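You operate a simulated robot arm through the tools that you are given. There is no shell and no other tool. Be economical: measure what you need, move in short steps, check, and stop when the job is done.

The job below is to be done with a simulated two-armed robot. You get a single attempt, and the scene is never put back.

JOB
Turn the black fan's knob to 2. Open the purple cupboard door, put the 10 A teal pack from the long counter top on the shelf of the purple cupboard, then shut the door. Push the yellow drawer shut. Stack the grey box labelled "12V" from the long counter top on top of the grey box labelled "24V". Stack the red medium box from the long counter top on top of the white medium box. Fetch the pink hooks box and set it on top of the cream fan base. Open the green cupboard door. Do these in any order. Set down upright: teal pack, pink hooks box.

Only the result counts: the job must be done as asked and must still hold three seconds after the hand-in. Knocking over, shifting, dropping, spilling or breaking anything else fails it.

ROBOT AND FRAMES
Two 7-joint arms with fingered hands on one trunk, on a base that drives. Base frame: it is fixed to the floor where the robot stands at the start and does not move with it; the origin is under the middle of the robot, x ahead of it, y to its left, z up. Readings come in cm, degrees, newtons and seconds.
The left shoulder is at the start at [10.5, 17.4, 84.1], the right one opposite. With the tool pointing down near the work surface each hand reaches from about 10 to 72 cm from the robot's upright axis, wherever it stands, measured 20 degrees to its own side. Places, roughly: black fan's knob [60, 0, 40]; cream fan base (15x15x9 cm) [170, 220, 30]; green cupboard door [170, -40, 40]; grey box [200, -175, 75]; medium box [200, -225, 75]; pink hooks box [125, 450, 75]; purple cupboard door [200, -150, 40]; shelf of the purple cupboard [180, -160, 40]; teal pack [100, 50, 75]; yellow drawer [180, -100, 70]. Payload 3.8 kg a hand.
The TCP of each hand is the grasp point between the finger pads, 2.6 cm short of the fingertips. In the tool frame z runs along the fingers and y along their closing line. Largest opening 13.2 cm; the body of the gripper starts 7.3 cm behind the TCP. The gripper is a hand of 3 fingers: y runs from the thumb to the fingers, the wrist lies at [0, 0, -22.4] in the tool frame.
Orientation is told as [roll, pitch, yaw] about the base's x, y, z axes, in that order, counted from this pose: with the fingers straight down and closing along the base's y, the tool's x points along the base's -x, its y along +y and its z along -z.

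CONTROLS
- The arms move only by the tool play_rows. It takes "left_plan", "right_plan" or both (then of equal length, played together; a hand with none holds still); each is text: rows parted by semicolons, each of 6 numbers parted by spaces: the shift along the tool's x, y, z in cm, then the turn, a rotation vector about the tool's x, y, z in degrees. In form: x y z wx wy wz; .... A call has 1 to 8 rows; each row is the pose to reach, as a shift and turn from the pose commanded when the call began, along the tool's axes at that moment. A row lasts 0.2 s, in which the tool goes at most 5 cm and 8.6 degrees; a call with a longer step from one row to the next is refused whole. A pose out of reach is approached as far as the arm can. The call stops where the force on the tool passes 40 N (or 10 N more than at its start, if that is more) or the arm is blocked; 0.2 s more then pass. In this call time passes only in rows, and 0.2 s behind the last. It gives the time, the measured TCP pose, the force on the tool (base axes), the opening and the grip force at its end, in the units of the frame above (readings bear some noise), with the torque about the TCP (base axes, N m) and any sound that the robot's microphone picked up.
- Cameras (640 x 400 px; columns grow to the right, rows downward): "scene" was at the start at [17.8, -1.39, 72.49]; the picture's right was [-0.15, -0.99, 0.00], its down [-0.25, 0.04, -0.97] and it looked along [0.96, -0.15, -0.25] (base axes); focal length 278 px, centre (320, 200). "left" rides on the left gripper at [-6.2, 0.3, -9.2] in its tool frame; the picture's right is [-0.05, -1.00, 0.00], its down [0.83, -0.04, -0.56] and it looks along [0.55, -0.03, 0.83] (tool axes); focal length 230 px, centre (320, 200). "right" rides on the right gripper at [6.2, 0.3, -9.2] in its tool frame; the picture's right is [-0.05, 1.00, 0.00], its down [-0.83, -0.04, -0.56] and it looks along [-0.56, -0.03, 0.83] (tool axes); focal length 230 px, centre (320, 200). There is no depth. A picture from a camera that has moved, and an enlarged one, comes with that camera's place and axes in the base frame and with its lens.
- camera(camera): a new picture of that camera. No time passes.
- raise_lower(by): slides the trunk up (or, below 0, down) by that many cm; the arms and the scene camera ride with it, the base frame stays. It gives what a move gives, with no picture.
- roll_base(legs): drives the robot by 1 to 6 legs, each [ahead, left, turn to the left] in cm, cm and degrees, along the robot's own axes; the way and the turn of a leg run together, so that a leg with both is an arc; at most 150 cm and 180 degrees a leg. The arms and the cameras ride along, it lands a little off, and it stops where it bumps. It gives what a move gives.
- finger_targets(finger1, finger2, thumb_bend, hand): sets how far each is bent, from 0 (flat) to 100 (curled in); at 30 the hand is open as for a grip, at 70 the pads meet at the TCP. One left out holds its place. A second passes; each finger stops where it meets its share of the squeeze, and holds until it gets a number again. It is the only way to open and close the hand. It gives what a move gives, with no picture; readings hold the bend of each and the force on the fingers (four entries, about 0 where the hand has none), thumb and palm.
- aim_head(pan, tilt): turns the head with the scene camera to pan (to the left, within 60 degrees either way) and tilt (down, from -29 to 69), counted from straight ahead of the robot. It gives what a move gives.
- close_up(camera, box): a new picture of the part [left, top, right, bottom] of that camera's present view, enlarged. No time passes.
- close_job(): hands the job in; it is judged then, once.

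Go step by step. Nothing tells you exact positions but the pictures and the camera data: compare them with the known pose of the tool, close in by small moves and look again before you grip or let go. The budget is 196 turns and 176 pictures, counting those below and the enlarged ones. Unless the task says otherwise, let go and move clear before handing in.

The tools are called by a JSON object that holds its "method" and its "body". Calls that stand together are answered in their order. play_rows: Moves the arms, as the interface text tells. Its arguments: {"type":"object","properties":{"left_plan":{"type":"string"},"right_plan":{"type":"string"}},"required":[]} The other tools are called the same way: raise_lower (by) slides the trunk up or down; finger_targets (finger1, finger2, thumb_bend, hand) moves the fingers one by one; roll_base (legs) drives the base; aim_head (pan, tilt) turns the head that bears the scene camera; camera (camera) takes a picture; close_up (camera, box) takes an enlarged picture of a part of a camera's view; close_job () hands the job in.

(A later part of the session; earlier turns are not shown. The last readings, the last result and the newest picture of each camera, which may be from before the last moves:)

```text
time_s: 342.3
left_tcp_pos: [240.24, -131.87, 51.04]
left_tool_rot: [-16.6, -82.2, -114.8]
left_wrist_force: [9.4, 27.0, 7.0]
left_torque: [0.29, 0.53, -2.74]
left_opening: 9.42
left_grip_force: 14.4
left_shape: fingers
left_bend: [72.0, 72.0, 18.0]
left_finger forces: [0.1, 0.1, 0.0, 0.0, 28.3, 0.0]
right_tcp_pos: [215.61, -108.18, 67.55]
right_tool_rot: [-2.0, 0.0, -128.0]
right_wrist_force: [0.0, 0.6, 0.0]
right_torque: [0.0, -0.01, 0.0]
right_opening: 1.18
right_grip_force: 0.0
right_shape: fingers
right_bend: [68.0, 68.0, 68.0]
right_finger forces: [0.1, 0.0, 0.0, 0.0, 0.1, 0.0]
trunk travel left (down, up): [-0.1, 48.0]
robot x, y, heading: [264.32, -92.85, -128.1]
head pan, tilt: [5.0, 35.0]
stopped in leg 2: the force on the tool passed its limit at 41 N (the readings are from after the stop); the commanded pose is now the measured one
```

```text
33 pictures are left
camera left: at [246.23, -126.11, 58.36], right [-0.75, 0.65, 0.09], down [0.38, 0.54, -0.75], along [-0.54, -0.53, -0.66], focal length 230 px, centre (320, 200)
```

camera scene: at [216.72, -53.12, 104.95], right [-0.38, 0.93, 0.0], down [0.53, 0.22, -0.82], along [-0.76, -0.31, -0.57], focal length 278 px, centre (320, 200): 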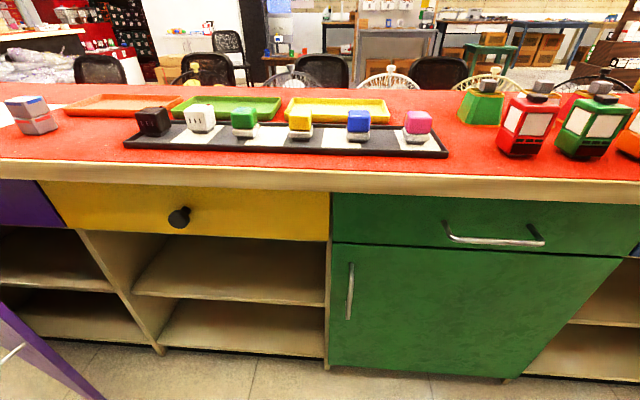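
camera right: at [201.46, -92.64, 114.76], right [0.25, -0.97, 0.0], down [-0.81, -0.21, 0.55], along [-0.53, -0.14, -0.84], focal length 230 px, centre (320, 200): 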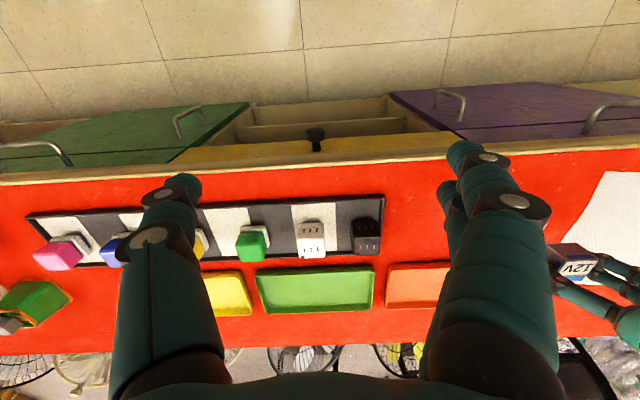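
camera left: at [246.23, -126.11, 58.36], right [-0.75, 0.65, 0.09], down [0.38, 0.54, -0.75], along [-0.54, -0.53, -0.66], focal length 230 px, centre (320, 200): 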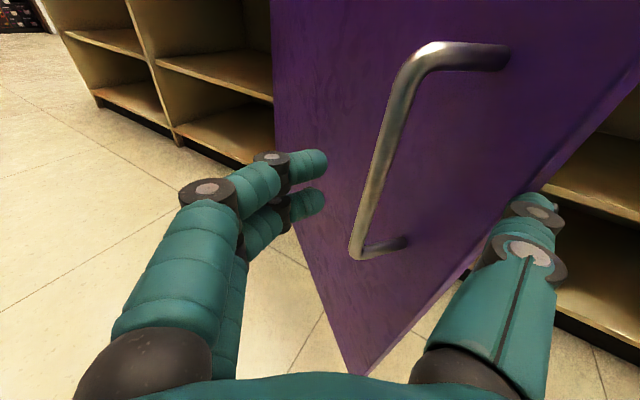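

The door is ~55° open, with the thumb on its inner edge. I ease off slightly and lift the hand up over the door's top (z 63).

{"method": "roll_base", "body": {"legs": [[0, -1.5, -1.5]]}}

{"method": "raise_lower", "body": {"by": 25}}

{"method": "aim_head", "body": {"pan": 0, "tilt": 50}}

{"method": "camera", "body": {"camera": "scene"}}

```text
time_s: 343.1
left_tcp_pos: [238.38, -130.68, 51.2]
left_tool_rot: [-15.9, -82.4, -116.6]
left_wrist_force: [8.7, 23.7, 9.1]
left_torque: [0.48, 0.79, -2.27]
left_opening: 8.8
left_grip_force: 12.5
left_shape: fingers
left_bend: [72.0, 72.0, 21.0]
left_finger forces: [0.1, 0.1, 0.0, 0.1, 25.1, 0.0]
right_tcp_pos: [214.14, -105.99, 67.58]
right_tool_rot: [-2.1, 0.0, -129.4]
right_wrist_force: [-0.2, 0.3, 0.2]
right_torque: [0.04, 0.02, -0.02]
right_opening: 1.13
right_grip_force: 0.0
right_shape: fingers
right_bend: [68.0, 68.0, 68.0]
right_finger forces: [0.0, 0.1, 0.0, 0.0, 0.1, 0.1]
trunk travel left (down, up): [-0.1, 48.0]
robot x, y, heading: [262.5, -91.67, -129.3]
head pan, tilt: [5.0, 35.0]
```

```text
time_s: 345.7
left_tcp_pos: [238.26, -130.79, 76.08]
left_tool_rot: [-16.1, -82.4, -116.4]
left_wrist_force: [-0.2, -0.2, -0.2]
left_torque: [0.02, 0.0, -0.01]
left_opening: 5.93
left_grip_force: 0.0
left_shape: fingers
left_bend: [72.0, 72.0, 34.0]
left_finger forces: [0.0, 0.0, 0.0, 0.1, 0.0, 0.0]
right_tcp_pos: [213.98, -106.05, 92.45]
right_tool_rot: [-2.1, 0.1, -129.3]
right_wrist_force: [0.2, -0.7, 0.2]
right_torque: [0.01, 0.0, 0.0]
right_opening: 1.15
right_grip_force: 0.2
right_shape: fingers
right_bend: [68.0, 68.0, 68.0]
right_finger forces: [0.1, 0.1, 0.1, 0.0, 0.1, 0.0]
trunk travel left (down, up): [-25.1, 23.0]
robot x, y, heading: [263.04, -91.87, -129.2]
head pan, tilt: [5.0, 35.0]
```

```text
time_s: 346.4
left_tcp_pos: [238.12, -130.7, 76.05]
left_tool_rot: [-15.9, -82.3, -116.5]
left_wrist_force: [0.0, -0.2, 0.2]
left_torque: [0.0, 0.01, -0.03]
left_opening: 5.96
left_grip_force: 0.2
left_shape: fingers
left_bend: [72.0, 72.0, 34.0]
left_finger forces: [0.0, 0.0, 0.0, 0.0, 0.0, 0.0]
right_tcp_pos: [214.02, -106.06, 92.52]
right_tool_rot: [-2.1, 0.1, -129.4]
right_wrist_force: [0.3, 0.2, 0.0]
right_torque: [0.0, -0.01, 0.0]
right_opening: 1.14
right_grip_force: 0.0
right_shape: fingers
right_bend: [68.0, 68.0, 68.0]
right_finger forces: [0.0, 0.1, 0.1, 0.1, 0.0, 0.0]
trunk travel left (down, up): [-25.1, 23.0]
robot x, y, heading: [262.57, -91.71, -129.2]
head pan, tilt: [0.0, 50.0]
```

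```text
32 pictures are left
camera scene: at [252.73, -104.15, 77.42], right [-0.77, 0.63, 0.0], down [0.48, 0.59, -0.64], along [-0.41, -0.5, -0.77], focal length 278 px, centre (320, 200)
```

scene: 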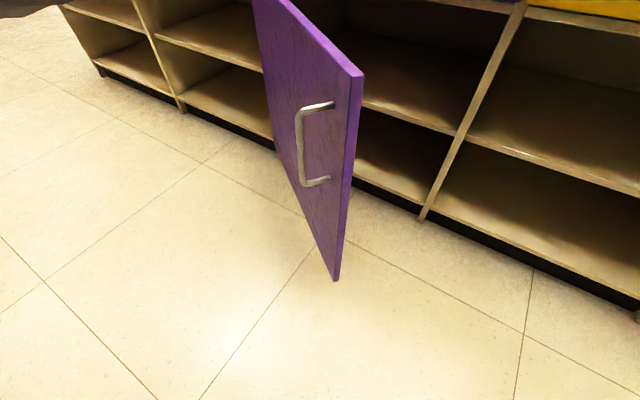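

The door stands about 40° open, enough for a diagonal entry. Now to fetch the 10 A pack: raise, face the counter, and strafe back along the aisle.

{"method": "raise_lower", "body": {"by": 22}}

{"method": "roll_base", "body": {"legs": [[0, 0, -33.4], [10, 0, 0], [0, -110, 0], [0, -103, 0]]}}

{"method": "finger_targets", "body": {"hand": "left", "finger1": 45, "finger2": 45, "thumb_bend": 45}}

{"method": "play_rows", "body": {"left_plan": "-1 0 0 0 6 0; -2 0 0 0 12 0; -3 0 0 0 18 0; -4 0 0 0 24 0; -5 0 0 0 29 0"}}

{"method": "camera", "body": {"camera": "left"}}

```text
time_s: 348.8
left_tcp_pos: [238.13, -130.74, 97.9]
left_tool_rot: [-15.9, -82.2, -116.5]
left_wrist_force: [0.8, -1.5, 0.4]
left_torque: [0.01, 0.03, -0.02]
left_opening: 5.98
left_grip_force: 0.0
left_shape: fingers
left_bend: [72.0, 72.0, 34.0]
left_finger forces: [0.0, 0.1, 0.1, 0.1, 0.0, 0.1]
right_tcp_pos: [213.98, -106.11, 114.32]
right_tool_rot: [-2.2, 0.2, -129.4]
right_wrist_force: [0.5, -0.3, -0.7]
right_torque: [0.02, 0.03, 0.01]
right_opening: 1.13
right_grip_force: 0.0
right_shape: fingers
right_bend: [68.0, 68.0, 68.0]
right_finger forces: [0.0, 0.0, 0.0, 0.0, 0.0, 0.1]
trunk travel left (down, up): [-47.1, 1.0]
robot x, y, heading: [262.72, -91.7, -129.2]
head pan, tilt: [0.0, 50.0]
```

```text
time_s: 370.0
left_tcp_pos: [143.55, 88.15, 98.24]
left_tool_rot: [-15.9, -82.3, -149.1]
left_wrist_force: [0.0, 0.5, 0.5]
left_torque: [0.01, 0.02, 0.0]
left_opening: 5.93
left_grip_force: 0.1
left_shape: fingers
left_bend: [72.0, 72.0, 34.0]
left_finger forces: [0.1, 0.0, 0.0, 0.1, 0.0, 0.0]
right_tcp_pos: [136.45, 121.89, 114.43]
right_tool_rot: [-2.1, 0.0, -161.9]
right_wrist_force: [0.0, 0.5, 0.9]
right_torque: [-0.03, -0.01, 0.01]
right_opening: 1.12
right_grip_force: 0.0
right_shape: fingers
right_bend: [68.0, 68.0, 68.0]
right_finger forces: [0.1, 0.0, 0.0, 0.0, 0.0, 0.1]
trunk travel left (down, up): [-47.1, 1.0]
robot x, y, heading: [185.1, 107.72, -162.0]
head pan, tilt: [0.0, 50.0]
```

```text
time_s: 371.0
left_tcp_pos: [143.57, 88.08, 98.1]
left_tool_rot: [-16.0, -82.3, -149.1]
left_wrist_force: [0.3, 0.0, 0.4]
left_torque: [-0.03, 0.06, 0.0]
left_opening: 8.46
left_grip_force: 0.0
left_shape: fingers
left_bend: [45.0, 45.0, 45.0]
left_finger forces: [0.1, 0.1, 0.1, 0.1, 0.1, 0.0]
right_tcp_pos: [136.48, 121.85, 114.42]
right_tool_rot: [-2.2, 0.1, -162.0]
right_wrist_force: [0.8, -0.1, -0.4]
right_torque: [-0.02, 0.0, -0.01]
right_opening: 1.13
right_grip_force: 0.1
right_shape: fingers
right_bend: [68.0, 68.0, 68.0]
right_finger forces: [0.0, 0.1, 0.0, 0.1, 0.1, 0.0]
trunk travel left (down, up): [-47.1, 1.0]
robot x, y, heading: [185.48, 107.52, -162.0]
head pan, tilt: [0.0, 50.0]
```

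```text
time_s: 372.2
left_tcp_pos: [142.91, 87.67, 102.98]
left_tool_rot: [-3.5, -53.4, -162.1]
left_wrist_force: [0.2, -0.4, -0.5]
left_torque: [0.02, -0.03, 0.01]
left_opening: 8.46
left_grip_force: 0.0
left_shape: fingers
left_bend: [45.0, 45.0, 45.0]
left_finger forces: [0.0, 0.0, 0.1, 0.0, 0.0, 0.1]
right_tcp_pos: [136.45, 121.91, 114.41]
right_tool_rot: [-2.1, 0.0, -162.0]
right_wrist_force: [0.0, -0.1, 0.3]
right_torque: [-0.04, 0.01, -0.01]
right_opening: 1.11
right_grip_force: 0.1
right_shape: fingers
right_bend: [68.0, 68.0, 68.0]
right_finger forces: [0.0, 0.1, 0.0, 0.0, 0.0, 0.1]
trunk travel left (down, up): [-47.1, 1.0]
robot x, y, heading: [185.53, 107.66, -162.2]
head pan, tilt: [0.0, 50.0]
```

```text
31 pictures are left
camera left: at [146.68, 87.89, 113.39], right [-0.29, 0.95, 0.08], down [0.89, 0.3, -0.34], along [-0.34, -0.03, -0.94], focal length 230 px, centre (320, 200)
```

left: 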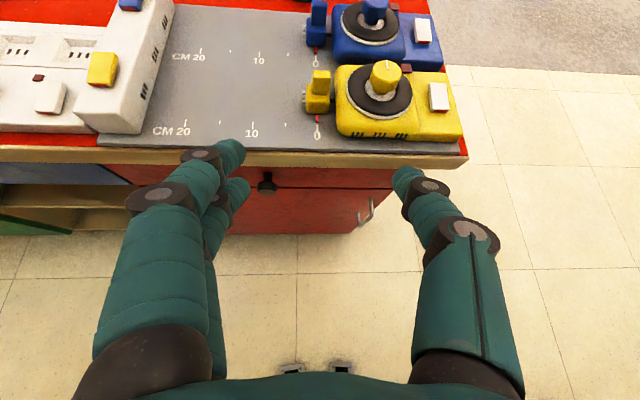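

Aligned laterally with the pack. I drive in 24 cm and extend the arm above, then look.

{"method": "roll_base", "body": {"legs": [[24, 0, -0.5]]}}

{"method": "play_rows", "body": {"left_plan": "-2 0 3 0 0 0; -4 0 6 0 0 0; -6 0 9 0 0 0; -8 0 12 0 0 0; -9.5 0 14.5 0 0 0; -11 0 17 0 0 0"}}

{"method": "camera", "body": {"camera": "left"}}

{"method": "aim_head", "body": {"pan": 8, "tilt": 25}}

{"method": "camera", "body": {"camera": "scene"}}

```text
time_s: 374.0
left_tcp_pos: [120.23, 80.74, 103.09]
left_tool_rot: [-3.4, -53.5, -162.7]
left_wrist_force: [0.7, -1.1, 0.0]
left_torque: [0.0, 0.06, -0.01]
left_opening: 8.45
left_grip_force: 0.0
left_shape: fingers
left_bend: [45.0, 45.0, 45.0]
left_finger forces: [0.0, 0.1, 0.1, 0.0, 0.1, 0.0]
right_tcp_pos: [113.94, 115.07, 114.5]
right_tool_rot: [-2.1, 0.2, -162.5]
right_wrist_force: [0.0, -0.4, -0.4]
right_torque: [0.0, 0.01, 0.01]
right_opening: 1.1
right_grip_force: 0.0
right_shape: fingers
right_bend: [68.0, 68.0, 68.0]
right_finger forces: [0.0, 0.0, 0.0, 0.0, 0.0, 0.1]
trunk travel left (down, up): [-47.1, 1.0]
robot x, y, heading: [162.67, 100.55, -162.4]
head pan, tilt: [0.0, 50.0]
```

```text
time_s: 375.4
left_tcp_pos: [100.41, 75.81, 101.76]
left_tool_rot: [-3.5, -53.5, -162.8]
left_wrist_force: [-0.5, 0.0, 0.4]
left_torque: [0.0, 0.02, 0.01]
left_opening: 8.45
left_grip_force: 0.1
left_shape: fingers
left_bend: [45.0, 45.0, 45.0]
left_finger forces: [0.1, 0.0, 0.0, 0.0, 0.0, 0.1]
right_tcp_pos: [113.86, 115.06, 114.3]
right_tool_rot: [-2.1, 0.2, -162.5]
right_wrist_force: [-0.1, 0.4, 0.0]
right_torque: [-0.04, 0.0, 0.04]
right_opening: 1.13
right_grip_force: 0.1
right_shape: fingers
right_bend: [68.0, 68.0, 68.0]
right_finger forces: [0.0, 0.0, 0.0, 0.0, 0.1, 0.0]
trunk travel left (down, up): [-47.1, 1.0]
robot x, y, heading: [162.53, 100.18, -162.3]
head pan, tilt: [0.0, 50.0]
```

```text
30 pictures are left
camera left: at [104.1, 75.97, 112.15], right [-0.28, 0.96, 0.08], down [0.9, 0.29, -0.34], along [-0.34, -0.02, -0.94], focal length 230 px, centre (320, 200)
```

left: 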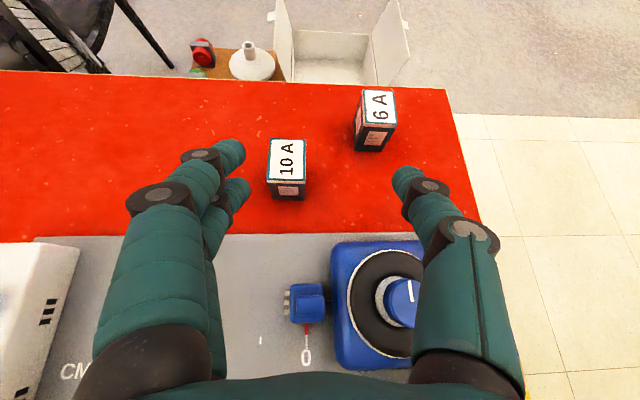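

```text
time_s: 376.3
left_tcp_pos: [100.48, 75.88, 101.85]
left_tool_rot: [-3.5, -53.5, -162.6]
left_wrist_force: [-0.1, 0.3, 0.0]
left_torque: [-0.01, 0.01, -0.04]
left_opening: 8.44
left_grip_force: 0.0
left_shape: fingers
left_bend: [45.0, 45.0, 45.0]
left_finger forces: [0.0, 0.0, 0.0, 0.0, 0.1, 0.1]
right_tcp_pos: [113.96, 115.05, 114.43]
right_tool_rot: [-2.1, 0.0, -162.5]
right_wrist_force: [-0.1, 0.2, 0.2]
right_torque: [0.04, 0.0, 0.0]
right_opening: 1.12
right_grip_force: 0.1
right_shape: fingers
right_bend: [68.0, 68.0, 68.0]
right_finger forces: [0.0, 0.0, 0.0, 0.0, 0.0, 0.1]
trunk travel left (down, up): [-47.1, 1.0]
robot x, y, heading: [162.55, 100.14, -162.6]
head pan, tilt: [8.0, 25.0]
```

```text
29 pictures are left
camera scene: at [144.05, 93.15, 106.09], right [-0.43, 0.9, 0.0], down [0.38, 0.18, -0.91], along [-0.82, -0.39, -0.42], focal length 278 px, centre (320, 200)
```

scene: 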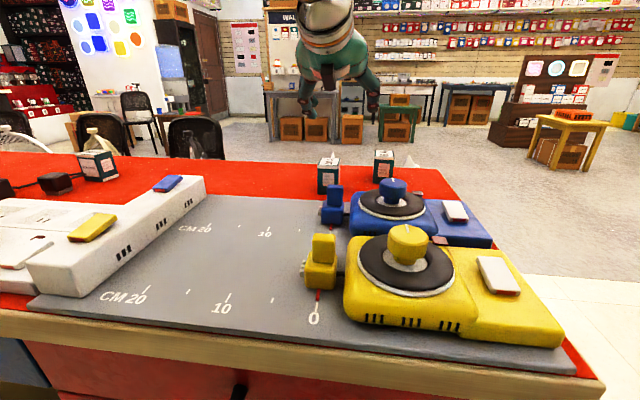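

The 10 A pack's centre computes to [92.0, 70.5], top z 88.7. I narrow the fingers a little and approach along the tilted tool axis.

{"method": "finger_targets", "body": {"hand": "left", "finger1": 48, "finger2": 48, "thumb_bend": 48}}

{"method": "play_rows", "body": {"left_plan": "1.7 0.9 1.5 0 0 0; 3.4 1.8 3 0 0 0; 5.1 2.6 5 0 0 0; 6.8 2.6 7.5 0 0 0; 6.8 2.6 11 0 0 0"}}

{"method": "camera", "body": {"camera": "left"}}

```text
time_s: 377.3
left_tcp_pos: [100.46, 75.79, 101.81]
left_tool_rot: [-3.5, -53.6, -162.6]
left_wrist_force: [-0.6, -0.3, 0.6]
left_torque: [0.02, 0.0, -0.01]
left_opening: 7.51
left_grip_force: 0.0
left_shape: fingers
left_bend: [48.0, 48.0, 48.0]
left_finger forces: [0.0, 0.1, 0.0, 0.0, 0.0, 0.0]
right_tcp_pos: [113.84, 115.01, 114.57]
right_tool_rot: [-2.1, 0.1, -162.6]
right_wrist_force: [-0.7, -0.8, 0.3]
right_torque: [0.01, 0.0, 0.01]
right_opening: 1.12
right_grip_force: 0.1
right_shape: fingers
right_bend: [68.0, 68.0, 68.0]
right_finger forces: [0.0, 0.1, 0.0, 0.0, 0.0, 0.0]
trunk travel left (down, up): [-47.1, 1.0]
robot x, y, heading: [162.67, 100.18, -162.3]
head pan, tilt: [8.0, 25.0]
```

```text
time_s: 378.5
left_tcp_pos: [96.35, 72.47, 89.56]
left_tool_rot: [-3.5, -53.5, -162.6]
left_wrist_force: [0.0, 0.1, -0.7]
left_torque: [-0.05, 0.03, 0.0]
left_opening: 7.53
left_grip_force: 0.0
left_shape: fingers
left_bend: [48.0, 48.0, 48.0]
left_finger forces: [0.0, 0.0, 0.1, 0.1, 0.0, 0.0]
right_tcp_pos: [113.69, 115.05, 114.27]
right_tool_rot: [-2.1, 0.1, -162.4]
right_wrist_force: [-0.2, 0.6, -0.4]
right_torque: [0.03, -0.02, -0.01]
right_opening: 1.14
right_grip_force: 0.1
right_shape: fingers
right_bend: [68.0, 68.0, 68.0]
right_finger forces: [0.0, 0.0, 0.0, 0.1, 0.0, 0.1]
trunk travel left (down, up): [-47.1, 1.0]
robot x, y, heading: [162.43, 100.29, -162.6]
head pan, tilt: [8.0, 25.0]
```

```text
28 pictures are left
camera left: at [100.1, 72.73, 99.97], right [-0.28, 0.96, 0.08], down [0.9, 0.29, -0.34], along [-0.34, -0.02, -0.94], focal length 230 px, centre (320, 200)
```

left: 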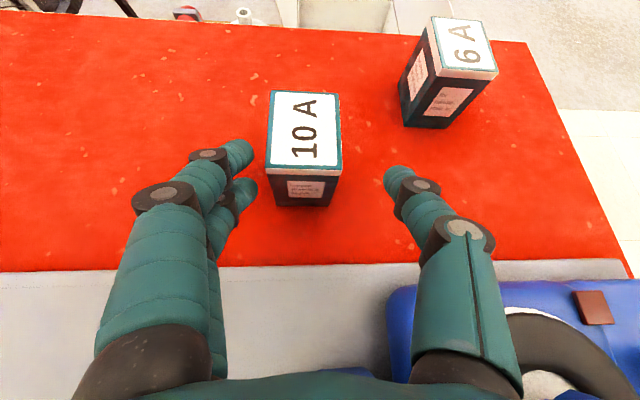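

I shift 0.7 cm left and advance the last 6 cm, then grip.

{"method": "play_rows", "body": {"left_plan": "0 0.4 1 0 0 0; 0 0.7 2.5 0 0 0; 0 0.7 4.2 0 0 0; 0 0.7 6 0 0 0"}}

{"method": "camera", "body": {"camera": "left"}}

```text
time_s: 379.5
left_tcp_pos: [91.77, 70.7, 86.05]
left_tool_rot: [-3.5, -53.5, -162.6]
left_wrist_force: [0.7, -0.2, 0.4]
left_torque: [0.0, 0.01, -0.01]
left_opening: 7.51
left_grip_force: 0.0
left_shape: fingers
left_bend: [48.0, 48.0, 48.0]
left_finger forces: [0.0, 0.0, 0.1, 0.0, 0.0, 0.0]
right_tcp_pos: [113.83, 114.99, 114.39]
right_tool_rot: [-2.1, 0.1, -162.5]
right_wrist_force: [-0.2, -0.2, 0.1]
right_torque: [0.06, -0.02, -0.04]
right_opening: 1.12
right_grip_force: 0.0
right_shape: fingers
right_bend: [68.0, 68.0, 68.0]
right_finger forces: [0.0, 0.1, 0.0, 0.1, 0.1, 0.0]
trunk travel left (down, up): [-47.1, 1.0]
robot x, y, heading: [162.76, 100.47, -162.4]
head pan, tilt: [8.0, 25.0]
```

```text
27 pictures are left
camera left: at [95.49, 70.9, 96.32], right [-0.28, 0.96, 0.08], down [0.9, 0.29, -0.34], along [-0.34, -0.02, -0.94], focal length 230 px, centre (320, 200)
```

left: 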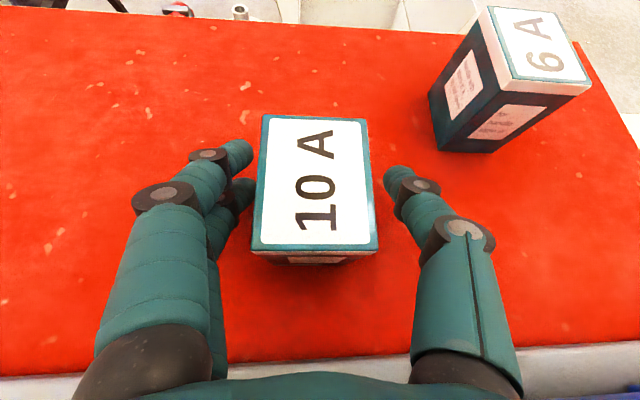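

Centred. I close and lift straight up.

{"method": "finger_targets", "body": {"hand": "left", "finger1": 66, "finger2": 66, "thumb_bend": 66}}

{"method": "play_rows", "body": {"left_plan": "-1.6 0 -1.2 0 0 0; -3.2 0 -2.4 0 0 0; -5 0 -3.7 0 0 0; -7 0 -5.2 0 0 0; -9.6 0 -7.1 0 0 0; -11.5 0 -9.5 0 0 0"}}

{"method": "camera", "body": {"camera": "left"}}

```text
time_s: 380.5
left_tcp_pos: [91.85, 70.81, 85.98]
left_tool_rot: [-3.6, -53.4, -162.7]
left_wrist_force: [0.3, 0.0, 0.1]
left_torque: [0.02, 0.01, -0.01]
left_opening: 4.21
left_grip_force: 11.3
left_shape: fingers
left_bend: [59.0, 58.0, 61.0]
left_finger forces: [5.5, 5.7, 0.0, 0.0, 11.0, 0.1]
right_tcp_pos: [113.8, 114.95, 114.43]
right_tool_rot: [-2.1, 0.1, -162.4]
right_wrist_force: [-0.3, 0.6, 0.1]
right_torque: [0.02, 0.03, 0.0]
right_opening: 1.12
right_grip_force: 0.1
right_shape: fingers
right_bend: [68.0, 68.0, 68.0]
right_finger forces: [0.0, 0.0, 0.1, 0.0, 0.0, 0.0]
trunk travel left (down, up): [-47.1, 1.0]
robot x, y, heading: [162.78, 100.56, -162.1]
head pan, tilt: [8.0, 25.0]
```

```text
time_s: 381.9
left_tcp_pos: [92.81, 70.42, 100.83]
left_tool_rot: [-3.6, -53.6, -162.5]
left_wrist_force: [0.6, 0.1, -0.5]
left_torque: [0.03, 0.03, 0.01]
left_opening: 4.18
left_grip_force: 11.0
left_shape: fingers
left_bend: [59.0, 58.0, 61.0]
left_finger forces: [5.4, 5.6, 0.0, 0.0, 11.2, 0.0]
right_tcp_pos: [113.93, 115.12, 114.5]
right_tool_rot: [-2.1, 0.1, -162.5]
right_wrist_force: [1.1, 0.6, -0.5]
right_torque: [-0.01, -0.02, 0.0]
right_opening: 1.14
right_grip_force: 0.0
right_shape: fingers
right_bend: [68.0, 68.0, 68.0]
right_finger forces: [0.0, 0.0, 0.0, 0.0, 0.0, 0.1]
trunk travel left (down, up): [-47.1, 1.0]
robot x, y, heading: [162.52, 100.72, -162.2]
head pan, tilt: [8.0, 25.0]
```

```text
26 pictures are left
camera left: at [96.59, 70.6, 111.39], right [-0.28, 0.96, 0.08], down [0.9, 0.29, -0.34], along [-0.35, -0.02, -0.94], focal length 230 px, centre (320, 200)
```

left: 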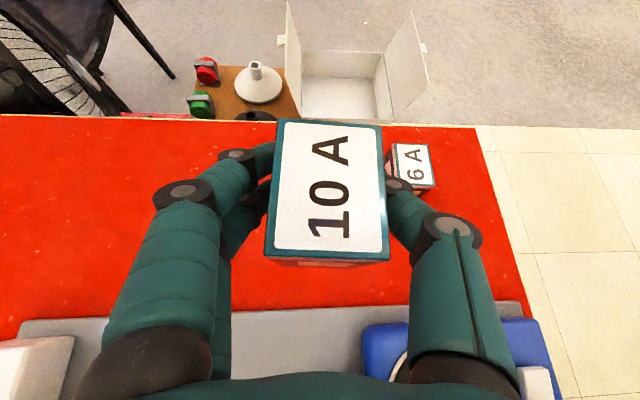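

The 10 A pack is held. I back out, retract both arms and strafe down the aisle to the purple cupboard.

{"method": "roll_base", "body": {"legs": [[-30, 0, -0.5]]}}

{"method": "play_rows", "body": {"left_plan": "2.4 0 -3.2 0 0 0; 4.8 0 -6.4 0 0 0; 7.1 0 -9.6 0 0 0; 9.5 0 -12.8 0 0 0; 11.9 0 -16 0 0 0", "right_plan": "3 0 0 0 0 0; 6 0 0 0 0 0; 9 0 0 0 0 0; 12 0 0 0 0 0; 16 0 0 0 0 0"}}

{"method": "roll_base", "body": {"legs": [[0, 95, 0], [0, 94, 0]]}}

{"method": "raise_lower", "body": {"by": -40}}

{"method": "raise_lower", "body": {"by": -7}}

```text
time_s: 383.9
left_tcp_pos: [121.22, 79.79, 100.91]
left_tool_rot: [-3.5, -53.6, -163.0]
left_wrist_force: [-0.1, 0.1, -0.2]
left_torque: [0.0, -0.03, 0.0]
left_opening: 4.18
left_grip_force: 11.6
left_shape: fingers
left_bend: [59.0, 58.0, 61.0]
left_finger forces: [5.5, 5.6, 0.0, 0.0, 11.2, 0.0]
right_tcp_pos: [142.68, 124.22, 114.61]
right_tool_rot: [-2.1, 0.1, -162.8]
right_wrist_force: [-0.5, -0.5, -0.3]
right_torque: [-0.02, 0.03, 0.01]
right_opening: 1.15
right_grip_force: 0.0
right_shape: fingers
right_bend: [68.0, 68.0, 68.0]
right_finger forces: [0.0, 0.1, 0.0, 0.0, 0.1, 0.1]
trunk travel left (down, up): [-47.1, 1.0]
robot x, y, heading: [191.23, 109.29, -162.8]
head pan, tilt: [8.0, 25.0]
```

```text
time_s: 385.1
left_tcp_pos: [140.44, 84.87, 100.96]
left_tool_rot: [-3.6, -53.7, -162.9]
left_wrist_force: [0.7, 0.1, -1.0]
left_torque: [0.0, 0.03, -0.01]
left_opening: 4.19
left_grip_force: 10.4
left_shape: fingers
left_bend: [59.0, 58.0, 61.0]
left_finger forces: [5.6, 5.6, 0.0, 0.1, 11.1, 0.1]
right_tcp_pos: [158.0, 129.03, 114.65]
right_tool_rot: [-2.0, -0.1, -162.9]
right_wrist_force: [0.4, 0.0, 0.3]
right_torque: [-0.02, 0.02, -0.03]
right_opening: 1.14
right_grip_force: 0.1
right_shape: fingers
right_bend: [68.0, 68.0, 68.0]
right_finger forces: [0.1, 0.1, 0.0, 0.0, 0.1, 0.0]
trunk travel left (down, up): [-47.1, 1.0]
robot x, y, heading: [191.26, 109.03, -162.9]
head pan, tilt: [8.0, 25.0]
```

```text
time_s: 402.0
left_tcp_pos: [198.16, -95.91, 100.87]
left_tool_rot: [-3.4, -53.5, -162.2]
left_wrist_force: [0.7, 0.6, -0.9]
left_torque: [0.01, 0.0, 0.03]
left_opening: 4.21
left_grip_force: 11.1
left_shape: fingers
left_bend: [59.0, 58.0, 61.0]
left_finger forces: [5.5, 5.7, 0.0, 0.1, 11.2, 0.0]
right_tcp_pos: [214.98, -51.67, 114.59]
right_tool_rot: [-2.1, 0.1, -162.1]
right_wrist_force: [-0.6, -1.2, -0.7]
right_torque: [0.02, 0.01, 0.0]
right_opening: 1.12
right_grip_force: 0.0
right_shape: fingers
right_bend: [68.0, 68.0, 68.0]
right_finger forces: [0.0, 0.0, 0.0, 0.0, 0.1, 0.0]
trunk travel left (down, up): [-47.1, 1.0]
robot x, y, heading: [248.59, -70.88, -162.2]
head pan, tilt: [8.0, 25.0]
```

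```text
time_s: 405.9
left_tcp_pos: [198.25, -96.0, 60.81]
left_tool_rot: [-3.7, -53.4, -162.2]
left_wrist_force: [-1.1, 0.0, -1.0]
left_torque: [0.01, 0.01, 0.0]
left_opening: 4.17
left_grip_force: 10.9
left_shape: fingers
left_bend: [59.0, 58.0, 61.0]
left_finger forces: [5.5, 5.5, 0.0, 0.1, 11.0, 0.0]
right_tcp_pos: [211.93, -52.68, 71.65]
right_tool_rot: [-2.0, 6.8, -162.1]
right_wrist_force: [0.8, 0.3, -0.5]
right_torque: [0.01, 0.01, -0.02]
right_opening: 1.14
right_grip_force: 0.1
right_shape: fingers
right_bend: [68.0, 68.0, 68.0]
right_finger forces: [0.1, 0.0, 0.0, 0.1, 0.0, 0.1]
trunk travel left (down, up): [-7.1, 41.0]
robot x, y, heading: [248.65, -71.3, -162.1]
head pan, tilt: [8.0, 25.0]
```

```text
time_s: 406.9
left_tcp_pos: [198.08, -95.94, 53.76]
left_tool_rot: [-3.6, -53.5, -162.0]
left_wrist_force: [-0.8, -0.1, -1.1]
left_torque: [0.01, -0.02, -0.01]
left_opening: 4.21
left_grip_force: 10.8
left_shape: fingers
left_bend: [59.0, 58.0, 61.0]
left_finger forces: [5.5, 5.5, 0.0, 0.0, 11.0, 0.0]
right_tcp_pos: [210.88, -53.09, 65.63]
right_tool_rot: [-2.0, 8.1, -162.1]
right_wrist_force: [0.8, -1.0, 0.0]
right_torque: [0.0, 0.05, 0.03]
right_opening: 1.13
right_grip_force: 0.0
right_shape: fingers
right_bend: [68.0, 68.0, 68.0]
right_finger forces: [0.0, 0.0, 0.1, 0.0, 0.1, 0.0]
trunk travel left (down, up): [-0.1, 48.0]
robot x, y, heading: [248.78, -70.62, -162.2]
head pan, tilt: [8.0, 25.0]
```

I turn 30° left and drive in along the diagonal, then look through the hand camera.

{"method": "roll_base", "body": {"legs": [[0, 0, 30], [20.5, 1.3, 0]]}}

{"method": "camera", "body": {"camera": "left"}}

{"method": "aim_head", "body": {"pan": 10, "tilt": 30}}

{"method": "camera", "body": {"camera": "scene"}}

```text
time_s: 410.1
left_tcp_pos: [204.67, -134.12, 53.9]
left_tool_rot: [-3.5, -53.5, -132.1]
left_wrist_force: [0.1, 0.2, -0.9]
left_torque: [0.01, 0.01, 0.0]
left_opening: 4.2
left_grip_force: 11.2
left_shape: fingers
left_bend: [59.0, 58.0, 61.0]
left_finger forces: [5.5, 5.5, 0.1, 0.1, 11.1, 0.0]
right_tcp_pos: [194.09, -90.49, 65.79]
right_tool_rot: [-2.0, 8.1, -132.0]
right_wrist_force: [-0.4, -0.4, 0.1]
right_torque: [0.0, -0.05, -0.01]
right_opening: 1.12
right_grip_force: 0.0
right_shape: fingers
right_bend: [68.0, 68.0, 68.0]
right_finger forces: [0.1, 0.0, 0.0, 0.1, 0.0, 0.0]
trunk travel left (down, up): [-0.1, 48.0]
robot x, y, heading: [235.95, -86.97, -132.0]
head pan, tilt: [8.0, 25.0]
```

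```text
25 pictures are left
camera left: at [207.78, -132.02, 64.18], right [-0.73, 0.68, 0.08], down [0.62, 0.7, -0.34], along [-0.28, -0.2, -0.94], focal length 230 px, centre (320, 200)
```

left: 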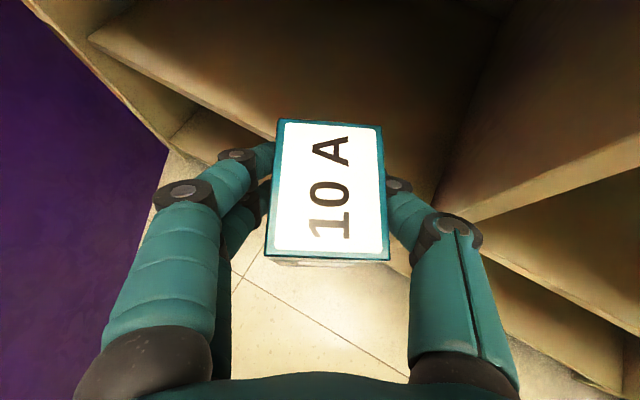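

```text
time_s: 410.7
left_tcp_pos: [204.74, -134.13, 53.79]
left_tool_rot: [-3.5, -53.4, -132.1]
left_wrist_force: [-0.4, 0.2, -0.5]
left_torque: [0.0, 0.02, -0.03]
left_opening: 4.21
left_grip_force: 11.7
left_shape: fingers
left_bend: [59.0, 58.0, 61.0]
left_finger forces: [5.5, 5.6, 0.0, 0.0, 11.1, 0.1]
right_tcp_pos: [194.1, -90.58, 65.62]
right_tool_rot: [-2.0, 8.0, -132.0]
right_wrist_force: [0.6, -0.1, 0.3]
right_torque: [-0.02, 0.01, -0.02]
right_opening: 1.12
right_grip_force: 0.1
right_shape: fingers
right_bend: [68.0, 68.0, 68.0]
right_finger forces: [0.0, 0.1, 0.0, 0.0, 0.1, 0.1]
trunk travel left (down, up): [-0.1, 48.0]
robot x, y, heading: [235.59, -87.33, -131.8]
head pan, tilt: [10.0, 30.0]
```

```text
24 pictures are left
camera scene: at [224.35, -102.31, 55.88], right [-0.85, 0.53, 0.0], down [0.26, 0.42, -0.87], along [-0.46, -0.73, -0.5], focal length 278 px, centre (320, 200)
```

scene: 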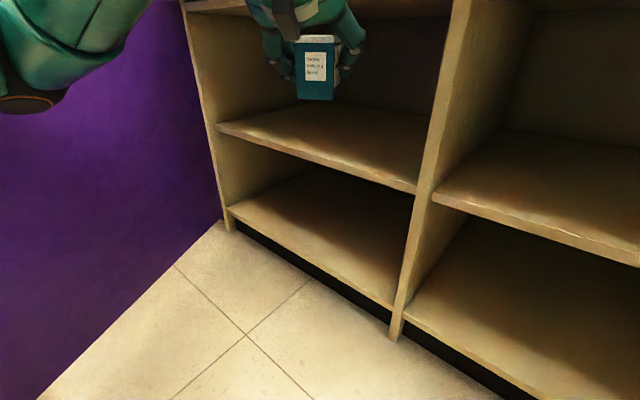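

The interior shelf (z≈38) is in clear view. I lower the pack to just above shelf height and reach in.

{"method": "play_rows", "body": {"left_plan": "2.3 0 1.7 0 0 0; 4.6 0 3.4 0 0 0; 6.6 0 4.9 0 0 0; 4.3 0 8.1 0 0 0; 2 0 11.3 0 0 0; -0.4 0 14.5 0 0 0; -2.8 0 17.7 0 0 0; -5.2 0 20.9 0 0 0"}}

{"method": "camera", "body": {"camera": "scene"}}

```text
time_s: 412.5
left_tcp_pos: [190.49, -148.07, 45.49]
left_tool_rot: [-3.4, -53.3, -132.2]
left_wrist_force: [-0.1, -0.4, -0.4]
left_torque: [0.03, 0.02, 0.01]
left_opening: 4.14
left_grip_force: 10.1
left_shape: fingers
left_bend: [59.0, 59.0, 61.0]
left_finger forces: [5.3, 5.3, 0.1, 0.0, 10.7, 0.0]
right_tcp_pos: [194.13, -90.58, 65.6]
right_tool_rot: [-2.1, 8.2, -132.0]
right_wrist_force: [-0.1, 1.0, 0.1]
right_torque: [0.03, 0.01, 0.01]
right_opening: 1.14
right_grip_force: 0.0
right_shape: fingers
right_bend: [68.0, 68.0, 68.0]
right_finger forces: [0.0, 0.0, 0.1, 0.1, 0.0, 0.1]
trunk travel left (down, up): [-0.1, 48.0]
robot x, y, heading: [235.96, -86.97, -132.1]
head pan, tilt: [10.0, 30.0]
```

```text
23 pictures are left
camera scene: at [224.35, -102.31, 55.87], right [-0.85, 0.53, 0.0], down [0.26, 0.42, -0.87], along [-0.46, -0.73, -0.5], focal length 278 px, centre (320, 200)
```

scene: 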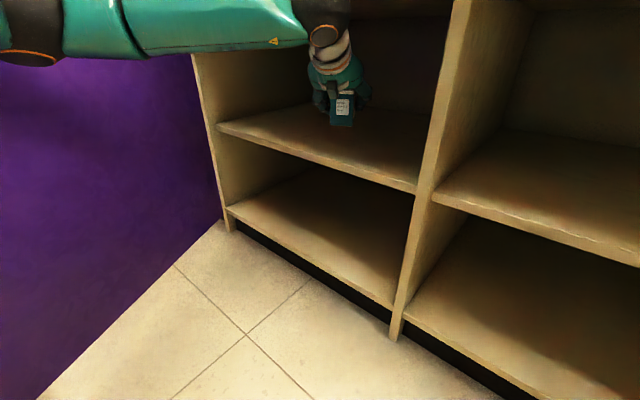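

The pack is inside over the shelf. I lower gently until contact.

{"method": "play_rows", "body": {"left_plan": "0.8 0 0.6 0 0 0; 1.6 0 1.2 0 0 0; 2.1 0 1.55 0 0 0; 2.4 0 1.8 0 0 0; 2.7 0 2 0 0 0"}}

{"method": "close_up", "body": {"camera": "scene", "box": [290, 40, 400, 150]}}

```text
time_s: 413.7
left_tcp_pos: [190.49, -147.89, 42.13]
left_tool_rot: [-3.5, -53.4, -132.2]
left_wrist_force: [0.3, -0.1, -0.3]
left_torque: [0.0, -0.03, 0.0]
left_opening: 4.12
left_grip_force: 10.7
left_shape: fingers
left_bend: [59.0, 59.0, 61.0]
left_finger forces: [5.2, 5.4, 0.1, 0.0, 10.6, 0.1]
right_tcp_pos: [194.09, -90.62, 65.63]
right_tool_rot: [-2.0, 8.1, -132.0]
right_wrist_force: [0.4, -0.8, -0.1]
right_torque: [0.03, 0.0, -0.01]
right_opening: 1.11
right_grip_force: 0.0
right_shape: fingers
right_bend: [68.0, 68.0, 68.0]
right_finger forces: [0.1, 0.1, 0.0, 0.0, 0.1, 0.0]
trunk travel left (down, up): [-0.1, 48.0]
robot x, y, heading: [236.01, -86.97, -131.8]
head pan, tilt: [10.0, 30.0]
```

```text
3.64 times, centred on (345, 95) of scene
camera zoom: at [224.35, -102.31, 55.87], right [-0.85, 0.53, 0.0], down [0.26, 0.42, -0.87], along [-0.46, -0.73, -0.5], focal length 1012 px, centre (229, 582)
```

zoom: 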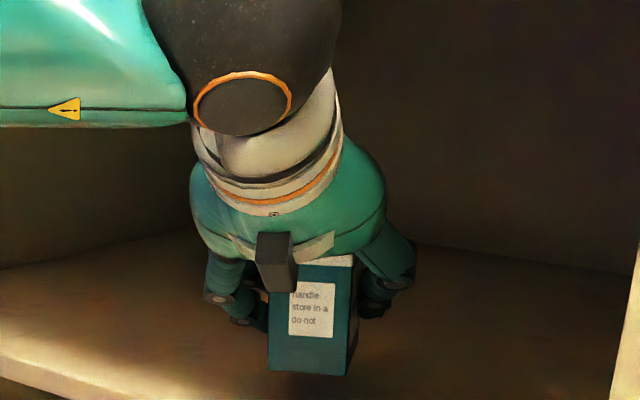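

No contact yet; I continue down in small steps.

{"method": "play_rows", "body": {"left_plan": "0.25 0 0.18 0 0 0; 0.5 0 0.36 0 0 0; 0.75 0 0.54 0 0 0"}}

{"method": "play_rows", "body": {"left_plan": "0.3 0 0.22 0 0 0"}}

```text
time_s: 414.5
left_tcp_pos: [190.26, -147.97, 41.21]
left_tool_rot: [-3.6, -53.5, -132.1]
left_wrist_force: [-0.5, 0.1, -1.4]
left_torque: [0.02, -0.01, -0.01]
left_opening: 4.13
left_grip_force: 11.3
left_shape: fingers
left_bend: [59.0, 59.0, 61.0]
left_finger forces: [5.4, 5.4, 0.0, 0.0, 10.6, 0.0]
right_tcp_pos: [194.18, -90.58, 65.74]
right_tool_rot: [-2.1, 8.1, -131.9]
right_wrist_force: [-1.0, -0.3, 0.2]
right_torque: [0.02, 0.0, 0.0]
right_opening: 1.12
right_grip_force: 0.0
right_shape: fingers
right_bend: [68.0, 68.0, 68.0]
right_finger forces: [0.1, 0.0, 0.0, 0.0, 0.0, 0.0]
trunk travel left (down, up): [-0.1, 48.0]
robot x, y, heading: [235.89, -87.25, -131.6]
head pan, tilt: [10.0, 30.0]
```

```text
time_s: 414.9
left_tcp_pos: [190.19, -147.93, 40.89]
left_tool_rot: [-3.5, -53.6, -132.1]
left_wrist_force: [-0.1, 1.2, -0.9]
left_torque: [0.01, -0.02, 0.01]
left_opening: 4.15
left_grip_force: 10.8
left_shape: fingers
left_bend: [59.0, 59.0, 61.0]
left_finger forces: [5.3, 5.4, 0.1, 0.1, 10.7, 0.1]
right_tcp_pos: [194.08, -90.6, 65.71]
right_tool_rot: [-2.1, 8.1, -132.0]
right_wrist_force: [-0.3, 0.2, -0.6]
right_torque: [0.0, 0.01, -0.04]
right_opening: 1.14
right_grip_force: 0.0
right_shape: fingers
right_bend: [68.0, 68.0, 68.0]
right_finger forces: [0.0, 0.1, 0.0, 0.0, 0.0, 0.0]
trunk travel left (down, up): [-0.1, 48.0]
robot x, y, heading: [235.95, -87.41, -132.1]
head pan, tilt: [10.0, 30.0]
```

{"method": "play_rows", "body": {"left_plan": "0.35 0 0.26 0 0 0; 0.7 0 0.52 0 0 0"}}

{"method": "play_rows", "body": {"left_plan": "0.3 0 0.22 0 0 0"}}

{"method": "close_up", "body": {"camera": "scene", "box": [290, 70, 400, 150]}}

```text
time_s: 415.5
left_tcp_pos: [190.21, -147.86, 40.09]
left_tool_rot: [-3.5, -53.4, -132.1]
left_wrist_force: [0.2, 0.2, -0.9]
left_torque: [0.02, -0.04, -0.04]
left_opening: 4.1
left_grip_force: 10.6
left_shape: fingers
left_bend: [59.0, 59.0, 61.0]
left_finger forces: [5.3, 5.6, 0.0, 0.0, 10.9, 0.0]
right_tcp_pos: [194.11, -90.57, 65.66]
right_tool_rot: [-2.2, 8.0, -132.1]
right_wrist_force: [-0.2, 0.1, 0.2]
right_torque: [-0.01, 0.02, 0.02]
right_opening: 1.13
right_grip_force: 0.0
right_shape: fingers
right_bend: [68.0, 68.0, 68.0]
right_finger forces: [0.0, 0.0, 0.0, 0.0, 0.1, 0.0]
trunk travel left (down, up): [-0.1, 48.0]
robot x, y, heading: [235.76, -87.1, -132.1]
head pan, tilt: [10.0, 30.0]
```

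```text
time_s: 415.9
left_tcp_pos: [190.26, -147.91, 39.87]
left_tool_rot: [-3.6, -53.7, -132.0]
left_wrist_force: [2.2, -0.1, 8.9]
left_torque: [-0.09, 0.06, 0.02]
left_opening: 4.15
left_grip_force: 12.0
left_shape: fingers
left_bend: [59.0, 59.0, 61.0]
left_finger forces: [5.9, 6.7, 0.1, 0.1, 11.5, 0.0]
right_tcp_pos: [194.14, -90.5, 65.68]
right_tool_rot: [-2.2, 8.1, -132.0]
right_wrist_force: [-0.1, 0.4, 0.2]
right_torque: [0.0, 0.01, 0.01]
right_opening: 1.13
right_grip_force: 0.0
right_shape: fingers
right_bend: [68.0, 68.0, 68.0]
right_finger forces: [0.1, 0.0, 0.1, 0.0, 0.0, 0.0]
trunk travel left (down, up): [-0.1, 48.0]
robot x, y, heading: [236.08, -86.94, -131.9]
head pan, tilt: [10.0, 30.0]
```

```text
5.00 times, centred on (345, 110) of scene
camera zoom: at [224.39, -102.27, 55.89], right [-0.85, 0.53, 0.0], down [0.26, 0.42, -0.87], along [-0.46, -0.74, -0.5], focal length 1392 px, centre (195, 650)
```

zoom: 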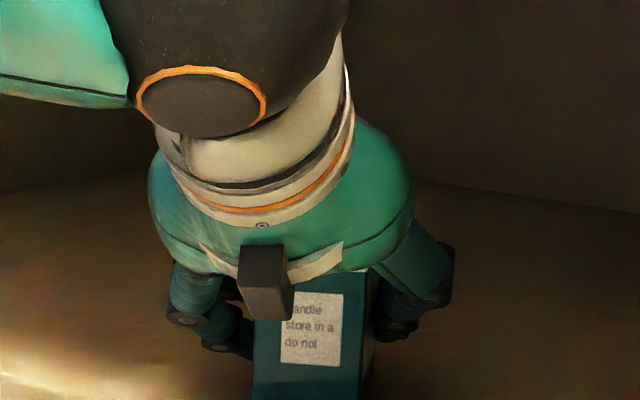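

Contact on the shelf. I open and withdraw along the tool axis, then back out.

{"method": "finger_targets", "body": {"hand": "left", "finger1": 47, "finger2": 47, "thumb_bend": 49}}

{"method": "play_rows", "body": {"left_plan": "0 0 -2 0 0 0; 0 0 -4.5 0 0 0; 0 0 -7 0 0 0; 2.4 0 -10.2 0 0 0; 4.8 0 -13.4 0 0 0; 7.2 0 -16.6 0 0 0; 9.6 0 -19.8 0 0 0; 11.5 0 -22.5 0 0 0"}}

{"method": "close_up", "body": {"camera": "scene", "box": [240, 40, 440, 170]}}

```text
time_s: 416.9
left_tcp_pos: [190.19, -147.83, 39.52]
left_tool_rot: [-3.6, -53.4, -132.1]
left_wrist_force: [-0.1, 0.9, 1.3]
left_torque: [-0.03, 0.03, -0.01]
left_opening: 7.42
left_grip_force: 0.0
left_shape: fingers
left_bend: [47.0, 47.0, 49.0]
left_finger forces: [0.0, 0.1, 0.0, 0.0, 0.1, 0.0]
right_tcp_pos: [194.1, -90.56, 65.67]
right_tool_rot: [-2.1, 8.2, -132.0]
right_wrist_force: [0.7, 0.0, 0.2]
right_torque: [0.01, 0.0, 0.0]
right_opening: 1.15
right_grip_force: 0.0
right_shape: fingers
right_bend: [68.0, 68.0, 68.0]
right_finger forces: [0.0, 0.1, 0.1, 0.1, 0.0, 0.0]
trunk travel left (down, up): [-0.1, 48.0]
robot x, y, heading: [235.72, -87.1, -131.7]
head pan, tilt: [10.0, 30.0]
```

```text
time_s: 418.7
left_tcp_pos: [207.77, -130.2, 43.5]
left_tool_rot: [-3.4, -53.5, -132.1]
left_wrist_force: [-0.1, -1.0, 0.6]
left_torque: [-0.02, 0.02, 0.0]
left_opening: 7.41
left_grip_force: 0.0
left_shape: fingers
left_bend: [47.0, 47.0, 49.0]
left_finger forces: [0.0, 0.1, 0.0, 0.1, 0.0, 0.0]
left hand out of reach, approached as far as the arm can: row 8
right_tcp_pos: [194.12, -90.69, 65.65]
right_tool_rot: [-2.2, 8.1, -132.1]
right_wrist_force: [0.9, -0.4, 0.0]
right_torque: [0.0, -0.03, -0.01]
right_opening: 1.13
right_grip_force: 0.1
right_shape: fingers
right_bend: [68.0, 68.0, 68.0]
right_finger forces: [0.0, 0.1, 0.0, 0.0, 0.0, 0.0]
trunk travel left (down, up): [-0.1, 48.0]
robot x, y, heading: [236.07, -87.14, -131.8]
head pan, tilt: [10.0, 30.0]
```

```text
3.08 times, centred on (340, 105) of scene
camera zoom: at [224.34, -102.3, 55.87], right [-0.85, 0.53, 0.0], down [0.26, 0.42, -0.87], along [-0.46, -0.73, -0.5], focal length 856 px, centre (258, 492)
```

zoom: 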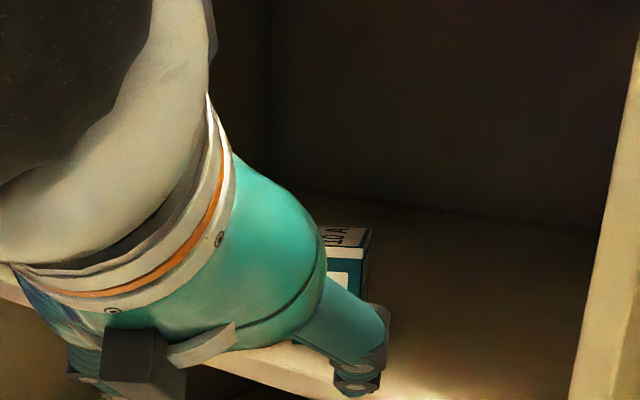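

The pack stands upright on the shelf. To shut the door I back out, straighten, pass the fist over the door and come down on its outer side.

{"method": "roll_base", "body": {"legs": [[-23, 0, 0], [0, 0, -30.5]]}}

{"method": "raise_lower", "body": {"by": 34}}

{"method": "finger_targets", "body": {"hand": "left", "finger1": 70, "finger2": 70, "thumb_bend": 70}}

{"method": "roll_base", "body": {"legs": [[-3, 60, 0]]}}

{"method": "aim_head", "body": {"pan": 0, "tilt": 52}}

{"method": "camera", "body": {"camera": "scene"}}

```text
time_s: 421.9
left_tcp_pos: [205.48, -93.14, 43.49]
left_tool_rot: [-3.4, -53.4, -162.1]
left_wrist_force: [-0.5, -0.1, 0.1]
left_torque: [-0.01, -0.01, 0.0]
left_opening: 7.4
left_grip_force: 0.2
left_shape: fingers
left_bend: [47.0, 47.0, 49.0]
left_finger forces: [0.0, 0.0, 0.1, 0.0, 0.0, 0.1]
right_tcp_pos: [213.64, -52.1, 65.62]
right_tool_rot: [-2.2, 8.1, -162.0]
right_wrist_force: [0.6, -0.1, 0.3]
right_torque: [0.03, 0.02, 0.0]
right_opening: 1.11
right_grip_force: 0.0
right_shape: fingers
right_bend: [68.0, 68.0, 68.0]
right_finger forces: [0.1, 0.0, 0.1, 0.1, 0.0, 0.0]
trunk travel left (down, up): [-0.1, 48.0]
robot x, y, heading: [251.13, -69.74, -162.0]
head pan, tilt: [10.0, 30.0]
```

```text
time_s: 425.2
left_tcp_pos: [205.34, -93.16, 77.42]
left_tool_rot: [-3.4, -53.5, -162.0]
left_wrist_force: [-0.6, 0.0, 0.2]
left_torque: [0.0, -0.01, -0.02]
left_opening: 7.41
left_grip_force: 0.1
left_shape: fingers
left_bend: [47.0, 47.0, 49.0]
left_finger forces: [0.0, 0.1, 0.0, 0.0, 0.1, 0.1]
right_tcp_pos: [213.55, -52.0, 99.73]
right_tool_rot: [-2.1, 8.1, -161.9]
right_wrist_force: [-0.6, -0.7, -0.4]
right_torque: [0.01, -0.01, -0.01]
right_opening: 1.15
right_grip_force: 0.0
right_shape: fingers
right_bend: [68.0, 68.0, 68.0]
right_finger forces: [0.0, 0.1, 0.1, 0.0, 0.0, 0.0]
trunk travel left (down, up): [-34.1, 14.0]
robot x, y, heading: [251.62, -70.09, -162.2]
head pan, tilt: [10.0, 30.0]
```

```text
time_s: 426.2
left_tcp_pos: [205.43, -93.12, 77.51]
left_tool_rot: [-3.4, -53.5, -162.1]
left_wrist_force: [-0.2, 0.2, -0.3]
left_torque: [0.0, -0.02, -0.02]
left_opening: 0.64
left_grip_force: 0.0
left_shape: fingers
left_bend: [70.0, 70.0, 70.0]
left_finger forces: [0.1, 0.0, 0.0, 0.1, 0.0, 0.0]
right_tcp_pos: [213.57, -52.0, 99.76]
right_tool_rot: [-2.1, 8.1, -162.0]
right_wrist_force: [-0.3, 0.1, 0.1]
right_torque: [-0.03, 0.0, -0.01]
right_opening: 1.15
right_grip_force: 0.1
right_shape: fingers
right_bend: [68.0, 68.0, 68.0]
right_finger forces: [0.0, 0.1, 0.0, 0.1, 0.0, 0.1]
trunk travel left (down, up): [-34.1, 14.0]
robot x, y, heading: [251.45, -69.83, -161.9]
head pan, tilt: [10.0, 30.0]
```

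```text
time_s: 430.7
left_tcp_pos: [223.21, -138.92, 77.63]
left_tool_rot: [-3.6, -53.6, -162.2]
left_wrist_force: [0.2, 0.6, 0.0]
left_torque: [-0.01, -0.02, 0.0]
left_opening: 0.61
left_grip_force: 0.0
left_shape: fingers
left_bend: [70.0, 70.0, 70.0]
left_finger forces: [0.0, 0.0, 0.0, 0.0, 0.0, 0.0]
right_tcp_pos: [231.66, -97.88, 99.69]
right_tool_rot: [-2.1, 8.2, -162.1]
right_wrist_force: [0.2, 0.1, 0.1]
right_torque: [-0.02, 0.0, -0.01]
right_opening: 1.12
right_grip_force: 0.1
right_shape: fingers
right_bend: [68.0, 68.0, 68.0]
right_finger forces: [0.0, 0.1, 0.0, 0.0, 0.0, 0.0]
trunk travel left (down, up): [-34.1, 14.0]
robot x, y, heading: [269.7, -115.83, -162.4]
head pan, tilt: [10.0, 30.0]
stopped in leg 1: the robot was blocked; the commanded pose is now the measured one
```

```text
time_s: 431.6
left_tcp_pos: [223.15, -138.9, 77.44]
left_tool_rot: [-3.5, -53.6, -162.3]
left_wrist_force: [-0.1, 1.7, -0.5]
left_torque: [0.02, 0.0, 0.0]
left_opening: 0.61
left_grip_force: 0.2
left_shape: fingers
left_bend: [70.0, 70.0, 70.0]
left_finger forces: [0.0, 0.1, 0.0, 0.0, 0.0, 0.0]
right_tcp_pos: [231.53, -97.78, 99.63]
right_tool_rot: [-2.0, 8.1, -162.1]
right_wrist_force: [0.4, -0.5, 0.5]
right_torque: [-0.02, 0.02, 0.0]
right_opening: 1.13
right_grip_force: 0.2
right_shape: fingers
right_bend: [68.0, 68.0, 68.0]
right_finger forces: [0.0, 0.0, 0.1, 0.0, 0.0, 0.1]
trunk travel left (down, up): [-34.1, 14.0]
robot x, y, heading: [269.31, -116.12, -162.2]
head pan, tilt: [0.0, 52.0]
```

```text
19 pictures are left
camera scene: at [253.59, -120.85, 85.85], right [-0.31, 0.95, 0.0], down [0.75, 0.24, -0.62], along [-0.59, -0.19, -0.79], focal length 278 px, centre (320, 200)
```

scene: 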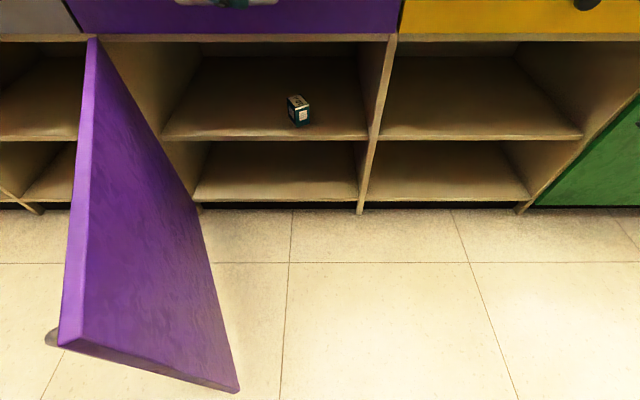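

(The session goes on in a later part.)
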